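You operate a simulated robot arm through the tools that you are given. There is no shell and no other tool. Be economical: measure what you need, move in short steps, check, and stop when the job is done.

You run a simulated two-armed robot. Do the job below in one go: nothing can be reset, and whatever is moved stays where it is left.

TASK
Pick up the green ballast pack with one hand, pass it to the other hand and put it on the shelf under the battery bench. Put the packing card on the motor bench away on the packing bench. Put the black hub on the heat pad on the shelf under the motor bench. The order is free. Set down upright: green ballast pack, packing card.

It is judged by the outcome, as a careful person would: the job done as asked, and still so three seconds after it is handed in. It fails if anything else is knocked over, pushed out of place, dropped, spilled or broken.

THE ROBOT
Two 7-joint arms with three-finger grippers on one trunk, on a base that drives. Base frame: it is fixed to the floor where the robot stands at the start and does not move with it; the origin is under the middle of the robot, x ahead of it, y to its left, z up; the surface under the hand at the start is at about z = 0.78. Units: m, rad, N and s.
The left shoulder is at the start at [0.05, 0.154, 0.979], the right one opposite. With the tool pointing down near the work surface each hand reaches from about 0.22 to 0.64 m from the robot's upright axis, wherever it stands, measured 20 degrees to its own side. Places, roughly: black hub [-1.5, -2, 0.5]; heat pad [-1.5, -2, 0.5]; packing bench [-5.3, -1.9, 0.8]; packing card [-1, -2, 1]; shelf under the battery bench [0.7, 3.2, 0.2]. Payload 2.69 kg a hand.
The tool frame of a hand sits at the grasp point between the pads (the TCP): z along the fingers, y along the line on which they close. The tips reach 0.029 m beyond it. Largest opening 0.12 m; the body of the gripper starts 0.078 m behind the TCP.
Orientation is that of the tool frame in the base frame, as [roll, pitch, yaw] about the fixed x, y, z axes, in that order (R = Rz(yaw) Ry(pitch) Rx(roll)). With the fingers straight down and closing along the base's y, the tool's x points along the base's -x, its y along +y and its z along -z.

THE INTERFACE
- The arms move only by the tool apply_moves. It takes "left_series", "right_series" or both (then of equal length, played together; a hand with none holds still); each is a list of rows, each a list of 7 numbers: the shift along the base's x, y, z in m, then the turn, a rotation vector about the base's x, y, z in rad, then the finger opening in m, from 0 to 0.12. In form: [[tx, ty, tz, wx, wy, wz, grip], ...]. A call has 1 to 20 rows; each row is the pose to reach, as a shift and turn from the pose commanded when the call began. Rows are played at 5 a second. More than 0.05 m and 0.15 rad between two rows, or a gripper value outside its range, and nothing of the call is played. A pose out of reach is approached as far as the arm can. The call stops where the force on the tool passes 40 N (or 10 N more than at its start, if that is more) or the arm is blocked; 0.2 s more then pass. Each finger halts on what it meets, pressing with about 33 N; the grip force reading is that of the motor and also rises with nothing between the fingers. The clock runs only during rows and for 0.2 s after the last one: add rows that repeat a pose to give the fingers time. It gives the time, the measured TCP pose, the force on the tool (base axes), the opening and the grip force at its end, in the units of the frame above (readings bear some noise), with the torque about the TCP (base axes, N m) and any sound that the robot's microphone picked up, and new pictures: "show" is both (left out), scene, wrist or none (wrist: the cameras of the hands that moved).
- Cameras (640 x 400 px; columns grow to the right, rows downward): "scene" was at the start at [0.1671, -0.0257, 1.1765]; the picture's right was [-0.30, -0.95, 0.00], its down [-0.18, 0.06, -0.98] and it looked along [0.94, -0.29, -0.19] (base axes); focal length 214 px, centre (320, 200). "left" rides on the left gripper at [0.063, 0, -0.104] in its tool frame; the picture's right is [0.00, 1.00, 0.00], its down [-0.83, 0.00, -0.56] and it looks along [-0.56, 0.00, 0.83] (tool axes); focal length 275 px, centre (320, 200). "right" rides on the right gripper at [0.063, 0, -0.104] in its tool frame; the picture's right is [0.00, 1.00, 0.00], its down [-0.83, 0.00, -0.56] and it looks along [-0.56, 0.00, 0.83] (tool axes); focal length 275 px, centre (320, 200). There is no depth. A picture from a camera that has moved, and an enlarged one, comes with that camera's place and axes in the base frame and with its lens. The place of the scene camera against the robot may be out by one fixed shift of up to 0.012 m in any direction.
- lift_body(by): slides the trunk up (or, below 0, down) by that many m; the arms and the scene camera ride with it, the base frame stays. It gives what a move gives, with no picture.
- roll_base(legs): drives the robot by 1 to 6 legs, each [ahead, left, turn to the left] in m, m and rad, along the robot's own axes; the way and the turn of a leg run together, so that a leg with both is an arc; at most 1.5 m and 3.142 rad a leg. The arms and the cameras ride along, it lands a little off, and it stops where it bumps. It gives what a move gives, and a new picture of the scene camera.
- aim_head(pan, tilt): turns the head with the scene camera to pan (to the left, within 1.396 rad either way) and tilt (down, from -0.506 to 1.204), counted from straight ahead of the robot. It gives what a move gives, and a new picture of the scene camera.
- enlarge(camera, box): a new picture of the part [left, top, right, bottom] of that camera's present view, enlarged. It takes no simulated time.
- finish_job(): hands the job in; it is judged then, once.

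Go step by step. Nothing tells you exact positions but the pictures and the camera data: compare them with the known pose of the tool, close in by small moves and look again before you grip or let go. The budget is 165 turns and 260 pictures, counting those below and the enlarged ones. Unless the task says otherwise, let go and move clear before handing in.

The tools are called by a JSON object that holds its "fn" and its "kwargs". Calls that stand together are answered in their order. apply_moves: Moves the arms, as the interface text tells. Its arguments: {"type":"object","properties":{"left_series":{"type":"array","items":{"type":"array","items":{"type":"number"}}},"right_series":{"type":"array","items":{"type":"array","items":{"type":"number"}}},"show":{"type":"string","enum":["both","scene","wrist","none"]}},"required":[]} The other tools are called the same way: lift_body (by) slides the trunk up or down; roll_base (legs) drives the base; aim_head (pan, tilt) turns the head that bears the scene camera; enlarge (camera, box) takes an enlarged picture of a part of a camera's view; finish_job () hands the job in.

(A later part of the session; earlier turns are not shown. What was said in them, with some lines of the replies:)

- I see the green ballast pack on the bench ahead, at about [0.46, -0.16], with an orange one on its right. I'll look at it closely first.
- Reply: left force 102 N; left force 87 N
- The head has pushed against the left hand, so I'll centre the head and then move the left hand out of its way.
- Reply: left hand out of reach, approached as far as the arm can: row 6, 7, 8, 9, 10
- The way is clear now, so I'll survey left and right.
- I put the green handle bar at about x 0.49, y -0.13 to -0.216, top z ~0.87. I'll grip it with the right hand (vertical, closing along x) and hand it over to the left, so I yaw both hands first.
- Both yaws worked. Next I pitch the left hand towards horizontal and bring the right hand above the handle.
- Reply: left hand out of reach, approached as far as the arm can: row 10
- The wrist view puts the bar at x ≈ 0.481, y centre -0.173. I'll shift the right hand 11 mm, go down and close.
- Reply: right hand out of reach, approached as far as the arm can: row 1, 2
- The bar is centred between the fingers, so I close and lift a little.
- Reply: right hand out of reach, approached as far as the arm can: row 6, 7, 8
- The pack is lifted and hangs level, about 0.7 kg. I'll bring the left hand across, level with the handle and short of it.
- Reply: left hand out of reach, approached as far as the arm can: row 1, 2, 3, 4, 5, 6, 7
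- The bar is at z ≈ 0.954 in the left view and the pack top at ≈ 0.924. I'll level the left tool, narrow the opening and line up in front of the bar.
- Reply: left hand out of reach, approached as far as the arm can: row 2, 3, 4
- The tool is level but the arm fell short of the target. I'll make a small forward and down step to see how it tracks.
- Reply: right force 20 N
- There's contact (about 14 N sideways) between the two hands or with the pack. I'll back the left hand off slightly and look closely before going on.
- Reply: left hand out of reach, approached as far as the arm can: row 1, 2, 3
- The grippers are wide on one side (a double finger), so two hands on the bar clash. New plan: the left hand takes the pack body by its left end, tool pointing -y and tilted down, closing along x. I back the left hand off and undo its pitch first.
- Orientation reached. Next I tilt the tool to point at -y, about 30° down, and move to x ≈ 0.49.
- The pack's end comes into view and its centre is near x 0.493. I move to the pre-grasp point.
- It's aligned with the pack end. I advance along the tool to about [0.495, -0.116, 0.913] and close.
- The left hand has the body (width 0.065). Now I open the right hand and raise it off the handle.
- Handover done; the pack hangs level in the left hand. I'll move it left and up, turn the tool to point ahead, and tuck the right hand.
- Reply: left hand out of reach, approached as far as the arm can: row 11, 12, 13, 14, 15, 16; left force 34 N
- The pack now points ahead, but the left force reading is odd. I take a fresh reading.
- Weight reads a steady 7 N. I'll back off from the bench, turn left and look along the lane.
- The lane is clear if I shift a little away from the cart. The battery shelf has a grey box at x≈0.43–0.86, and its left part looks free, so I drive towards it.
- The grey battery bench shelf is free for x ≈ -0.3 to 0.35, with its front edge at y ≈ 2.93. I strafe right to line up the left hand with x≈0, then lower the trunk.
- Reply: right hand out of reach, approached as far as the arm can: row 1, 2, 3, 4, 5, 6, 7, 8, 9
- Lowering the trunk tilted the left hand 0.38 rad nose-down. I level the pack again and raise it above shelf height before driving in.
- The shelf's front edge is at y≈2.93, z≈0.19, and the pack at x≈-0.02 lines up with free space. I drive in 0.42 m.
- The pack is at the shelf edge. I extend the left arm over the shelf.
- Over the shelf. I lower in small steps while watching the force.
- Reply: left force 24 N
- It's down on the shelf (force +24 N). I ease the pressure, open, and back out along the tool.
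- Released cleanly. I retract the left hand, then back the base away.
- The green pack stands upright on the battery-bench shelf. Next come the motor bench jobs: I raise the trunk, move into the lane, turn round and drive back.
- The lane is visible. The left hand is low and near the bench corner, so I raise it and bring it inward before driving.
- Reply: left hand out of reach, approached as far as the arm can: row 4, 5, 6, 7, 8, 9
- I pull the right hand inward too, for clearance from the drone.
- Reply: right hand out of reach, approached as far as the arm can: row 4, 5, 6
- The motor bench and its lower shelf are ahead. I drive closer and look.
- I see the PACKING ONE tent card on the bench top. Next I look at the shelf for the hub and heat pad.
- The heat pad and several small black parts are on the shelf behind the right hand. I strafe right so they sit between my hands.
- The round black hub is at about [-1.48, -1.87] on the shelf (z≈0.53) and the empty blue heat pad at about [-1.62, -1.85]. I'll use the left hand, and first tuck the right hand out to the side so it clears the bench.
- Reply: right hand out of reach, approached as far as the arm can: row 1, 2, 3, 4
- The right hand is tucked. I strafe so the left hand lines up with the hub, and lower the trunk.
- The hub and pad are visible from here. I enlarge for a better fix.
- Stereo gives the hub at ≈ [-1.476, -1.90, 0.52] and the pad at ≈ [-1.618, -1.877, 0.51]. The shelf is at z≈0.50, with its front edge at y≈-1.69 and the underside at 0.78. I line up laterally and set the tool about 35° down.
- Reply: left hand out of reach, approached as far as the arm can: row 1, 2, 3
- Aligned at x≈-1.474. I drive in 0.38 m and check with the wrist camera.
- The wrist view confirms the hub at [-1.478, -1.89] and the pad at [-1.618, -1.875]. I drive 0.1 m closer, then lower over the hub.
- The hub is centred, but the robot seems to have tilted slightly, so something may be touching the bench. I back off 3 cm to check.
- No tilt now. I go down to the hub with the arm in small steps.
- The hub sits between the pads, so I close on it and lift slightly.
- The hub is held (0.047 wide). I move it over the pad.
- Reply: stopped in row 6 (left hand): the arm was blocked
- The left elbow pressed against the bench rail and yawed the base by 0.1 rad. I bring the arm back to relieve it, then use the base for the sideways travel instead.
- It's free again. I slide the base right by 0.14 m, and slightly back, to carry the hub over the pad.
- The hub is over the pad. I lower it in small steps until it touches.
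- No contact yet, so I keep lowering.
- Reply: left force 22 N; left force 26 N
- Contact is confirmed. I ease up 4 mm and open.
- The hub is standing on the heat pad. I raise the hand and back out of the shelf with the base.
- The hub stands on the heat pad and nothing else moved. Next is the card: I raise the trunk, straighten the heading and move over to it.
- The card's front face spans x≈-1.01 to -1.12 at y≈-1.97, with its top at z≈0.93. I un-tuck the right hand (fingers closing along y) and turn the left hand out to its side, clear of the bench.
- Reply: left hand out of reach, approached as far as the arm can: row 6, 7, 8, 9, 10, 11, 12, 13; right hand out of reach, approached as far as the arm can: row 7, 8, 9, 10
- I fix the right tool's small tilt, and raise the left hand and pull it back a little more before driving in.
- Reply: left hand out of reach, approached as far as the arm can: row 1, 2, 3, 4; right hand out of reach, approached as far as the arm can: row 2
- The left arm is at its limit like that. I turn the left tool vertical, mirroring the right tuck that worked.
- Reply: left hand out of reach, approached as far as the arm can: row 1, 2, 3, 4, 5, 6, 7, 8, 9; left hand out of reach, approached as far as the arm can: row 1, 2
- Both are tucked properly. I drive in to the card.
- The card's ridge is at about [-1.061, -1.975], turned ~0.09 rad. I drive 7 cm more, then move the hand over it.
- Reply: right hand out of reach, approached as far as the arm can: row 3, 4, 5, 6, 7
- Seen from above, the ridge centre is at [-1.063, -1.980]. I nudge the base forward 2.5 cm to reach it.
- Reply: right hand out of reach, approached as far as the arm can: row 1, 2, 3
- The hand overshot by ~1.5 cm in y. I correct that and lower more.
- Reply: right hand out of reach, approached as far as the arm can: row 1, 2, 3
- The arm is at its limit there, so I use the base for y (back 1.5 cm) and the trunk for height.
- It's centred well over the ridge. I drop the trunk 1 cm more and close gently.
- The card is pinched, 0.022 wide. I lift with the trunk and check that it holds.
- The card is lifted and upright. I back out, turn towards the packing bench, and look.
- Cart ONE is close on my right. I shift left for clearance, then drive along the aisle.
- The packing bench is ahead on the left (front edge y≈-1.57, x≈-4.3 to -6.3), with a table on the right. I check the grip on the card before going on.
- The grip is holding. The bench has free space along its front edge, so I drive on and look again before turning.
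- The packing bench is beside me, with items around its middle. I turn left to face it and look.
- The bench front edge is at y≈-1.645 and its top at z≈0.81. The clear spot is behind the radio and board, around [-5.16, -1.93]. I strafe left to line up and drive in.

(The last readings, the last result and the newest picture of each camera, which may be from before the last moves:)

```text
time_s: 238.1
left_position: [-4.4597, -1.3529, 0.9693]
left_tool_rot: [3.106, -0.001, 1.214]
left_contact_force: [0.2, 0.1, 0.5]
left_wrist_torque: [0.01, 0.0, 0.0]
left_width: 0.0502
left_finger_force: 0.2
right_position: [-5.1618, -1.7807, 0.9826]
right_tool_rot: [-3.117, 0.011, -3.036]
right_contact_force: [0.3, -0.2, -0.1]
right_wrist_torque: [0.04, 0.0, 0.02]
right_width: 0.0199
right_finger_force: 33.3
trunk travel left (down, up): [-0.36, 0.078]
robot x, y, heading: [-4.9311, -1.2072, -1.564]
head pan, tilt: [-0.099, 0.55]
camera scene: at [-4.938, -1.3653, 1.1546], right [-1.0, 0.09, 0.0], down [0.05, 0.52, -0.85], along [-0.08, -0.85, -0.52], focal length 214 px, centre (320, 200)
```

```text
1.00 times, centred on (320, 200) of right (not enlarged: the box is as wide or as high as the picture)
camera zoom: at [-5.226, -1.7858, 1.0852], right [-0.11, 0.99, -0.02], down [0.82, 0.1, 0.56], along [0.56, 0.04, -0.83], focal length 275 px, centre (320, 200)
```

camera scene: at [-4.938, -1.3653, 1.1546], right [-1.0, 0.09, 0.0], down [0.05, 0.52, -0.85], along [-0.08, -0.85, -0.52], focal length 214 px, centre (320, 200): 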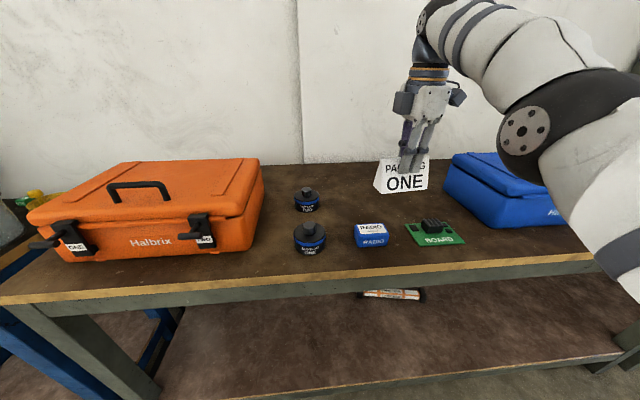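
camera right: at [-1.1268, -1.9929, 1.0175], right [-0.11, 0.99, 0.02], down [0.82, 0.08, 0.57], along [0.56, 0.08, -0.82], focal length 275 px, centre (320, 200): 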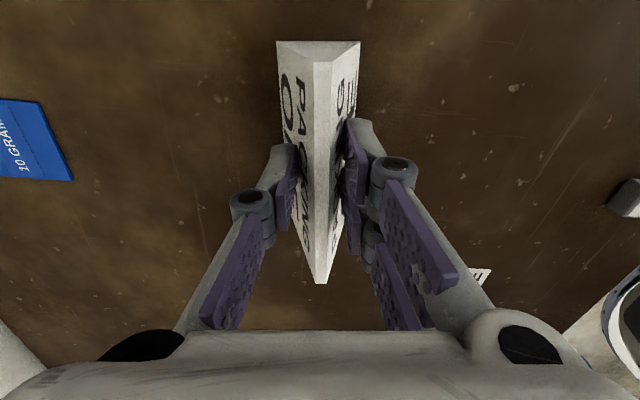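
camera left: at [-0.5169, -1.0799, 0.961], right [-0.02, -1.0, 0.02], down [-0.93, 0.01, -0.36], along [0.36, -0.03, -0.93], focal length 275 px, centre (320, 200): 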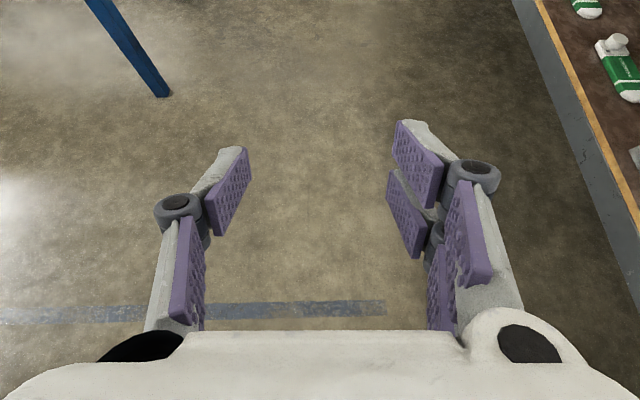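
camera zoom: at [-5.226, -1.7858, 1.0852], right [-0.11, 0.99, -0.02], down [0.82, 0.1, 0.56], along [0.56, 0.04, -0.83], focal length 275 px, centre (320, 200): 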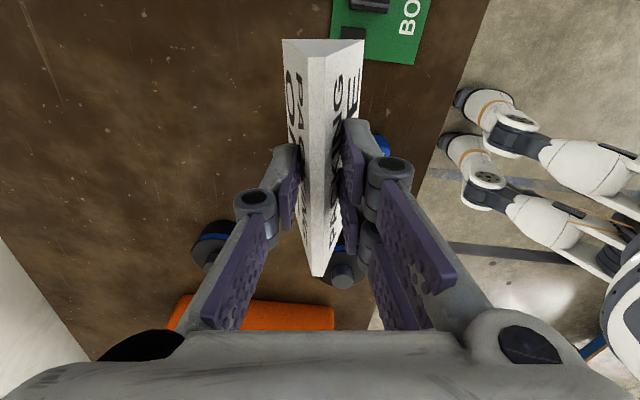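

Clear space confirmed. I drive the last 0.14 m.

{"fn": "roll_base", "kwargs": {"legs": [[0.14, 0, 0]]}}

{"fn": "enlarge", "kwargs": {"camera": "right", "box": [0, 0, 640, 400]}}

{"fn": "enlarge", "kwargs": {"camera": "scene", "box": [300, 100, 540, 260]}}

```text
time_s: 239.4
left_position: [-4.4584, -1.491, 0.969]
left_tool_rot: [3.107, -0.001, 1.217]
left_contact_force: [-0.4, 0.2, -1.1]
left_wrist_torque: [0.0, 0.0, 0.0]
left_width: 0.0501
left_finger_force: 0.0
right_position: [-5.1612, -1.9198, 0.9818]
right_tool_rot: [-3.116, 0.01, -3.033]
right_contact_force: [0.3, -0.3, -1.3]
right_wrist_torque: [0.04, -0.01, 0.03]
right_width: 0.0197
right_finger_force: 32.8
trunk travel left (down, up): [-0.36, 0.078]
robot x, y, heading: [-4.9322, -1.3447, -1.563]
head pan, tilt: [-0.099, 0.55]
camera scene: at [-4.9368, -1.5048, 1.1545], right [-1.0, 0.09, 0.0], down [0.05, 0.52, -0.85], along [-0.08, -0.85, -0.52], focal length 214 px, centre (320, 200)
```

scene: 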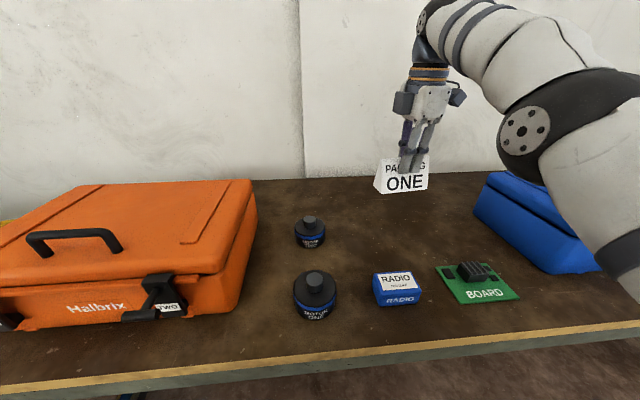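

```text
1.00 times, centred on (320, 200) of right (not enlarged: the box is as wide or as high as the picture)
camera zoom: at [-5.2243, -1.9256, 1.0851], right [-0.11, 0.99, -0.02], down [0.82, 0.11, 0.56], along [0.56, 0.04, -0.83], focal length 275 px, centre (320, 200)
```

zoom: 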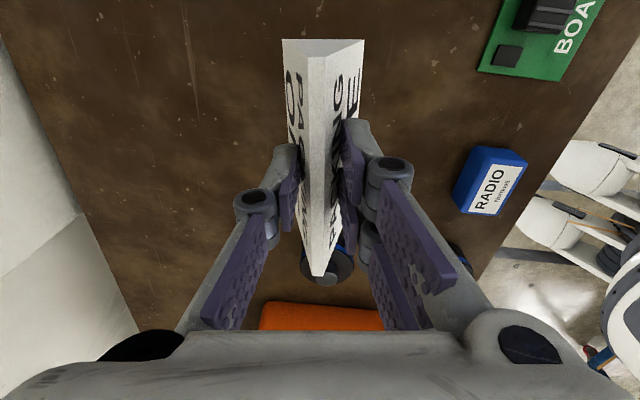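

```text
2.50 times, centred on (420, 180) of scene
camera zoom: at [-4.9368, -1.5048, 1.1545], right [-1.0, 0.09, 0.0], down [0.05, 0.52, -0.85], along [-0.08, -0.85, -0.52], focal length 536 px, centre (70, 250)
```

zoom: 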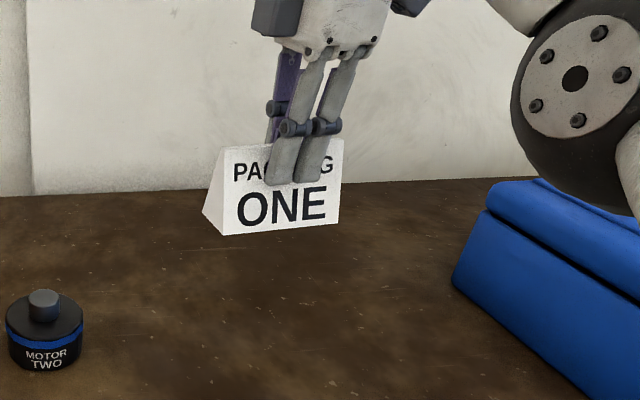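

Positioned over the clear spot. I lower with the trunk in steps.

{"fn": "lift_body", "kwargs": {"by": -0.045}}

{"fn": "enlarge", "kwargs": {"camera": "scene", "box": [300, 60, 620, 260]}}

```text
time_s: 240.3
left_position: [-4.458, -1.4907, 0.924]
left_tool_rot: [3.108, 0.001, 1.215]
left_contact_force: [0.8, -0.3, -0.1]
left_wrist_torque: [-0.03, -0.01, 0.02]
left_width: 0.0502
left_finger_force: 0.0
right_position: [-5.1612, -1.9194, 0.9374]
right_tool_rot: [-3.115, 0.009, -3.034]
right_contact_force: [-0.4, -0.1, -0.2]
right_wrist_torque: [0.01, -0.01, -0.01]
right_width: 0.0197
right_finger_force: 32.5
trunk travel left (down, up): [-0.315, 0.123]
robot x, y, heading: [-4.9272, -1.3434, -1.563]
head pan, tilt: [-0.099, 0.55]
```

```text
2.00 times, centred on (460, 160) of scene
camera zoom: at [-4.9367, -1.5211, 1.1045], right [-1.0, 0.09, 0.0], down [0.05, 0.52, -0.85], along [-0.08, -0.85, -0.52], focal length 429 px, centre (40, 280)
```

zoom: 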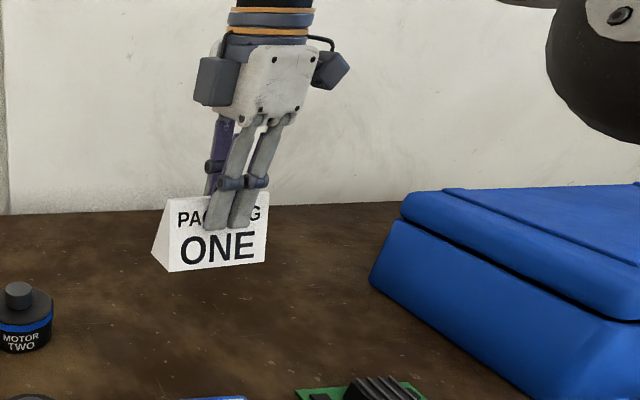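

The card's bottom is about 6 cm above the bench. I lower further.

{"fn": "lift_body", "kwargs": {"by": -0.045}}

{"fn": "enlarge", "kwargs": {"camera": "scene", "box": [300, 60, 620, 260]}}

```text
time_s: 241.2
left_position: [-4.4587, -1.4904, 0.8804]
left_tool_rot: [3.106, 0.003, 1.217]
left_contact_force: [0.0, 0.3, -0.6]
left_wrist_torque: [-0.02, 0.0, -0.02]
left_width: 0.0497
left_finger_force: 0.0
right_position: [-5.161, -1.919, 0.8927]
right_tool_rot: [-3.116, 0.009, -3.034]
right_contact_force: [0.0, 0.0, 0.1]
right_wrist_torque: [0.0, 0.03, 0.0]
right_width: 0.0195
right_finger_force: 33.4
trunk travel left (down, up): [-0.27, 0.168]
robot x, y, heading: [-4.9317, -1.3483, -1.562]
head pan, tilt: [-0.099, 0.55]
```

```text
2.00 times, centred on (460, 160) of scene
camera zoom: at [-4.9366, -1.5323, 1.0591], right [-1.0, 0.09, 0.0], down [0.05, 0.52, -0.85], along [-0.08, -0.85, -0.52], focal length 429 px, centre (40, 280)
```

zoom: 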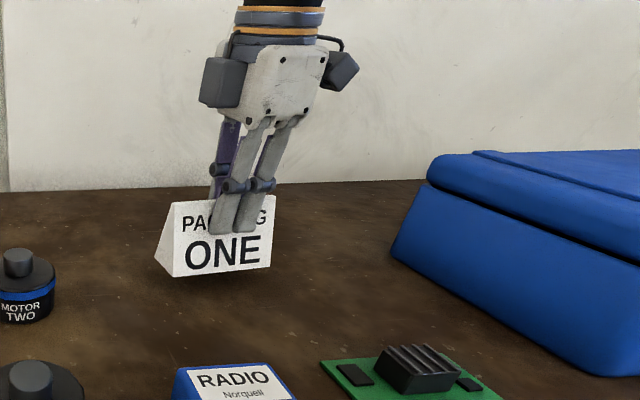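

About 2 cm to go; I continue with smaller steps.

{"fn": "lift_body", "kwargs": {"by": -0.012}}

{"fn": "lift_body", "kwargs": {"by": -0.005}}

{"fn": "enlarge", "kwargs": {"camera": "scene", "box": [340, 100, 500, 220]}}

```text
time_s: 241.8
left_position: [-4.4584, -1.4899, 0.8674]
left_tool_rot: [3.108, -0.001, 1.215]
left_contact_force: [0.2, 0.7, -0.6]
left_wrist_torque: [-0.02, 0.0, 0.03]
left_width: 0.05
left_finger_force: 0.0
right_position: [-5.1606, -1.9198, 0.8812]
right_tool_rot: [-3.116, 0.009, -3.035]
right_contact_force: [-0.5, 0.2, 0.5]
right_wrist_torque: [-0.03, 0.03, 0.01]
right_width: 0.0196
right_finger_force: 32.6
trunk travel left (down, up): [-0.258, 0.18]
robot x, y, heading: [-4.929, -1.3472, -1.563]
head pan, tilt: [-0.099, 0.55]
```

```text
time_s: 242.3
left_position: [-4.4593, -1.4904, 0.8628]
left_tool_rot: [3.108, 0.001, 1.217]
left_contact_force: [-0.4, -1.1, -0.5]
left_wrist_torque: [-0.01, 0.03, -0.02]
left_width: 0.05
left_finger_force: 0.0
right_position: [-5.1602, -1.9204, 0.8757]
right_tool_rot: [-3.114, 0.009, -3.035]
right_contact_force: [0.0, 0.0, -0.6]
right_wrist_torque: [0.0, 0.0, 0.01]
right_width: 0.0197
right_finger_force: 33.4
trunk travel left (down, up): [-0.253, 0.185]
robot x, y, heading: [-4.9319, -1.3456, -1.564]
head pan, tilt: [-0.099, 0.55]
```

```text
3.33 times, centred on (420, 160) of scene
camera zoom: at [-4.9365, -1.5363, 1.0425], right [-1.0, 0.09, 0.0], down [0.05, 0.52, -0.85], along [-0.08, -0.85, -0.52], focal length 715 px, centre (-13, 333)
```

zoom: 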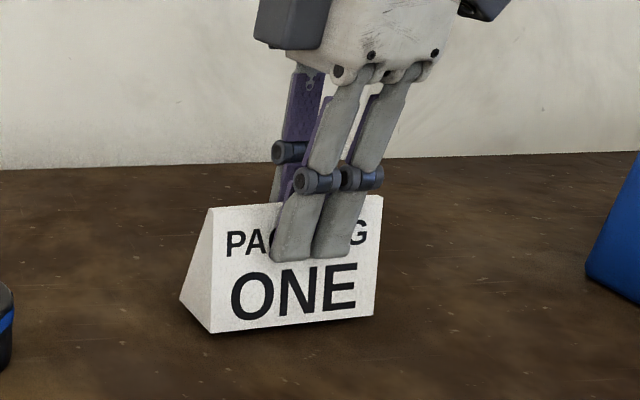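

Nearly down; a few more millimetres, watching the force.

{"fn": "lift_body", "kwargs": {"by": -0.004}}

{"fn": "lift_body", "kwargs": {"by": -0.003}}

{"fn": "enlarge", "kwargs": {"camera": "scene", "box": [340, 100, 500, 220]}}

```text
time_s: 242.8
left_position: [-4.4581, -1.4901, 0.8579]
left_tool_rot: [3.106, 0.001, 1.218]
left_contact_force: [0.5, -0.1, 0.3]
left_wrist_torque: [0.03, -0.01, 0.01]
left_width: 0.05
left_finger_force: 0.0
right_position: [-5.1611, -1.9198, 0.8719]
right_tool_rot: [-3.117, 0.008, -3.033]
right_contact_force: [-1.2, -0.4, -0.7]
right_wrist_torque: [0.01, -0.02, 0.03]
right_width: 0.0197
right_finger_force: 33.2
trunk travel left (down, up): [-0.249, 0.189]
robot x, y, heading: [-4.9242, -1.3417, -1.563]
head pan, tilt: [-0.099, 0.55]
```

```text
time_s: 243.4
left_position: [-4.4582, -1.4893, 0.8557]
left_tool_rot: [3.108, 0.001, 1.216]
left_contact_force: [-0.9, -0.2, 0.9]
left_wrist_torque: [0.02, -0.01, 0.0]
left_width: 0.0501
left_finger_force: 0.1
right_position: [-5.1614, -1.9198, 0.869]
right_tool_rot: [-3.115, 0.009, -3.034]
right_contact_force: [-0.5, 0.0, 7.4]
right_wrist_torque: [-0.12, -0.17, 0.01]
right_width: 0.0194
right_finger_force: 32.7
trunk travel left (down, up): [-0.246, 0.192]
robot x, y, heading: [-4.9295, -1.3426, -1.561]
head pan, tilt: [-0.099, 0.55]
```

```text
3.33 times, centred on (420, 160) of scene
camera zoom: at [-4.9364, -1.5374, 1.0358], right [-1.0, 0.09, 0.0], down [0.05, 0.52, -0.85], along [-0.08, -0.85, -0.52], focal length 715 px, centre (-13, 333)
```

zoom: 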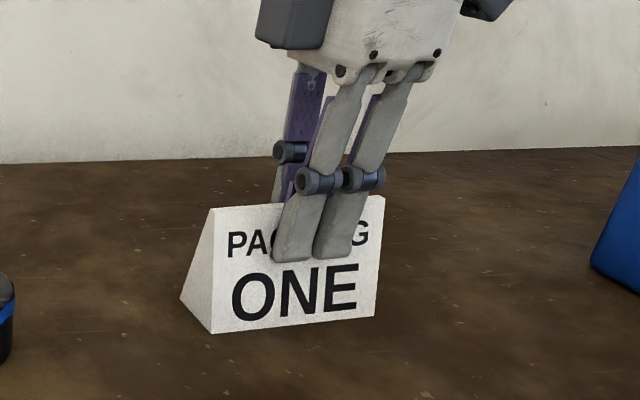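

It has touched down (7 N). I open slowly.

{"fn": "apply_moves", "kwargs": {"right_series": [[0, 0, 0, 0, 0, 0, 0.024], [0, 0, 0, 0, 0, 0, 0.035], [0, 0, 0, 0, 0, 0, 0.055], [0, 0, 0, 0, 0, 0, 0.075], [0, 0, 0, 0, 0, 0, 0.09], [0, 0, 0, 0, 0, 0, 0.09]], "show": "both"}}

```text
time_s: 244.8
left_position: [-4.4593, -1.4894, 0.8549]
left_tool_rot: [3.107, 0.001, 1.215]
left_contact_force: [0.1, -0.6, 0.6]
left_wrist_torque: [-0.02, 0.02, 0.0]
left_width: 0.0499
left_finger_force: 0.1
right_position: [-5.1612, -1.9194, 0.8688]
right_tool_rot: [-3.116, 0.009, -3.034]
right_contact_force: [-0.3, 0.5, -0.5]
right_wrist_torque: [-0.02, -0.03, -0.02]
right_width: 0.09
right_finger_force: 0.1
trunk travel left (down, up): [-0.246, 0.192]
robot x, y, heading: [-4.9286, -1.3451, -1.557]
head pan, tilt: [-0.099, 0.55]
camera scene: at [-4.9365, -1.538, 1.0356], right [-1.0, 0.09, 0.0], down [0.05, 0.52, -0.85], along [-0.08, -0.85, -0.52], focal length 214 px, centre (320, 200)
camera right: at [-5.2242, -1.9248, 0.9715], right [-0.11, 0.99, -0.03], down [0.82, 0.11, 0.56], along [0.56, 0.04, -0.83], focal length 275 px, centre (320, 200)
```

scene: 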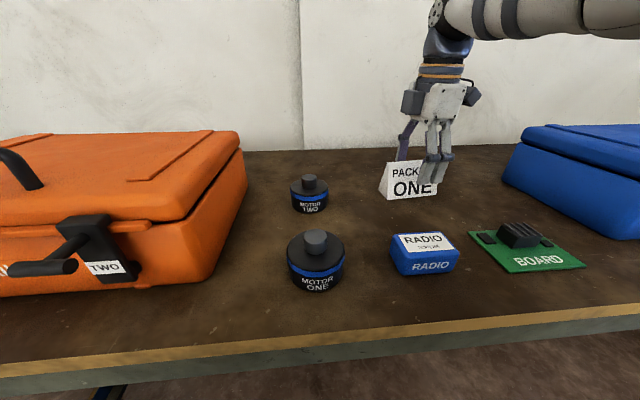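
right: 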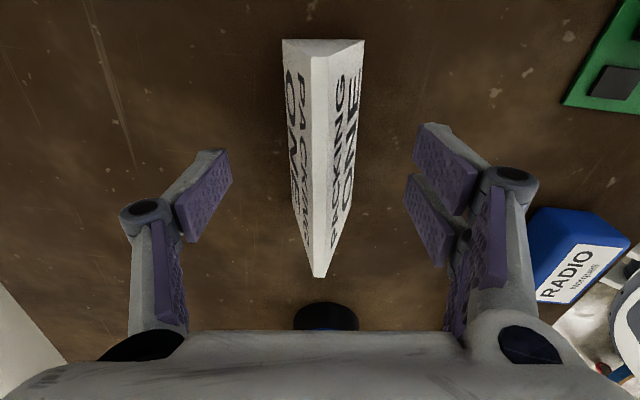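

Card is standing free. I raise the trunk straight up, then back off and verify.

{"fn": "lift_body", "kwargs": {"by": 0.12}}

{"fn": "roll_base", "kwargs": {"legs": [[-0.4, 0, 0]]}}

{"fn": "enlarge", "kwargs": {"camera": "scene", "box": [240, 100, 480, 260]}}

```text
time_s: 246.3
left_position: [-4.4594, -1.4894, 0.9744]
left_tool_rot: [3.106, 0.001, 1.215]
left_contact_force: [0.6, 0.2, -0.3]
left_wrist_torque: [-0.03, -0.02, 0.01]
left_width: 0.0499
left_finger_force: 0.0
right_position: [-5.1603, -1.9191, 0.9878]
right_tool_rot: [-3.115, 0.008, -3.033]
right_contact_force: [0.0, -0.7, -0.7]
right_wrist_torque: [0.01, -0.02, -0.02]
right_width: 0.0902
right_finger_force: 0.0
trunk travel left (down, up): [-0.366, 0.072]
robot x, y, heading: [-4.9366, -1.3463, -1.564]
head pan, tilt: [-0.099, 0.55]
```

```text
time_s: 248.8
left_position: [-4.4619, -1.0888, 0.9763]
left_tool_rot: [3.108, 0.001, 1.216]
left_contact_force: [-0.4, 0.4, 0.3]
left_wrist_torque: [0.01, -0.02, -0.03]
left_width: 0.0502
left_finger_force: 0.1
right_position: [-5.1642, -1.5172, 0.9875]
right_tool_rot: [-3.115, 0.008, -3.037]
right_contact_force: [0.3, 0.2, -0.4]
right_wrist_torque: [0.0, 0.02, 0.0]
right_width: 0.09
right_finger_force: 0.0
trunk travel left (down, up): [-0.366, 0.072]
robot x, y, heading: [-4.9316, -0.9433, -1.566]
head pan, tilt: [-0.099, 0.55]
camera scene: at [-4.9399, -1.099, 1.1619], right [-1.0, 0.09, 0.0], down [0.05, 0.52, -0.85], along [-0.08, -0.85, -0.52], focal length 214 px, centre (320, 200)
```

scene: 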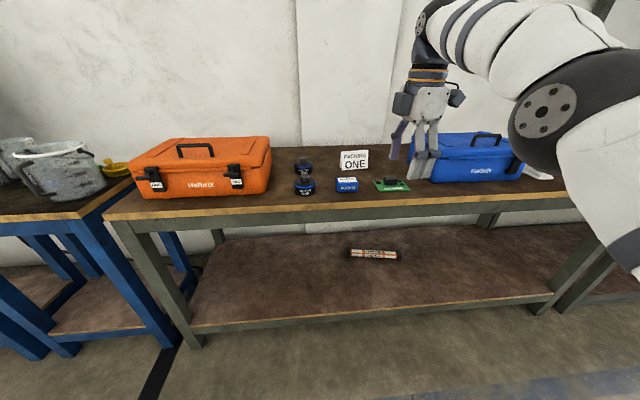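

```text
2.50 times, centred on (360, 180) of scene
camera zoom: at [-4.9399, -1.099, 1.1619], right [-1.0, 0.09, 0.0], down [0.05, 0.52, -0.85], along [-0.08, -0.85, -0.52], focal length 536 px, centre (220, 250)
```

zoom: 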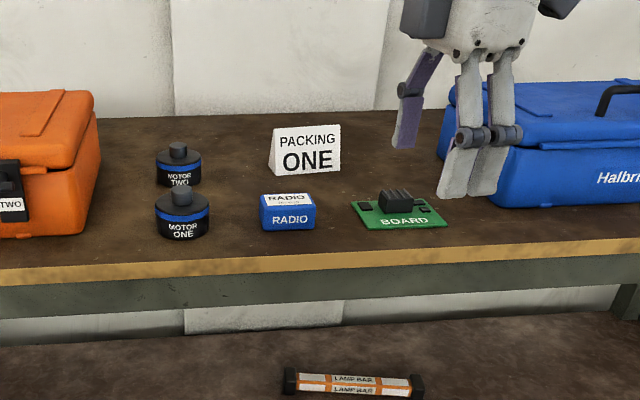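

The card stands upright on the packing bench, the hub is on the heat pad and the green pack is on the battery shelf. Both hands are clear, so I hand the job in.

{"fn": "finish_job", "kwargs": {}}

```text
The job is handed in.
```

All three parts are done and handed in:
- **Green ballast pack:** picked up with the right hand, passed to the left, and standing upright on the shelf under the battery bench.
- **Packing card:** moved from the motor bench and standing upright on the packing bench.
- **Black hub:** sitting on the heat pad on the shelf under the motor bench.

While I was placing the hub, the left elbow pressed on the motor bench rail and turned the base slightly. I saw nothing moved by it.
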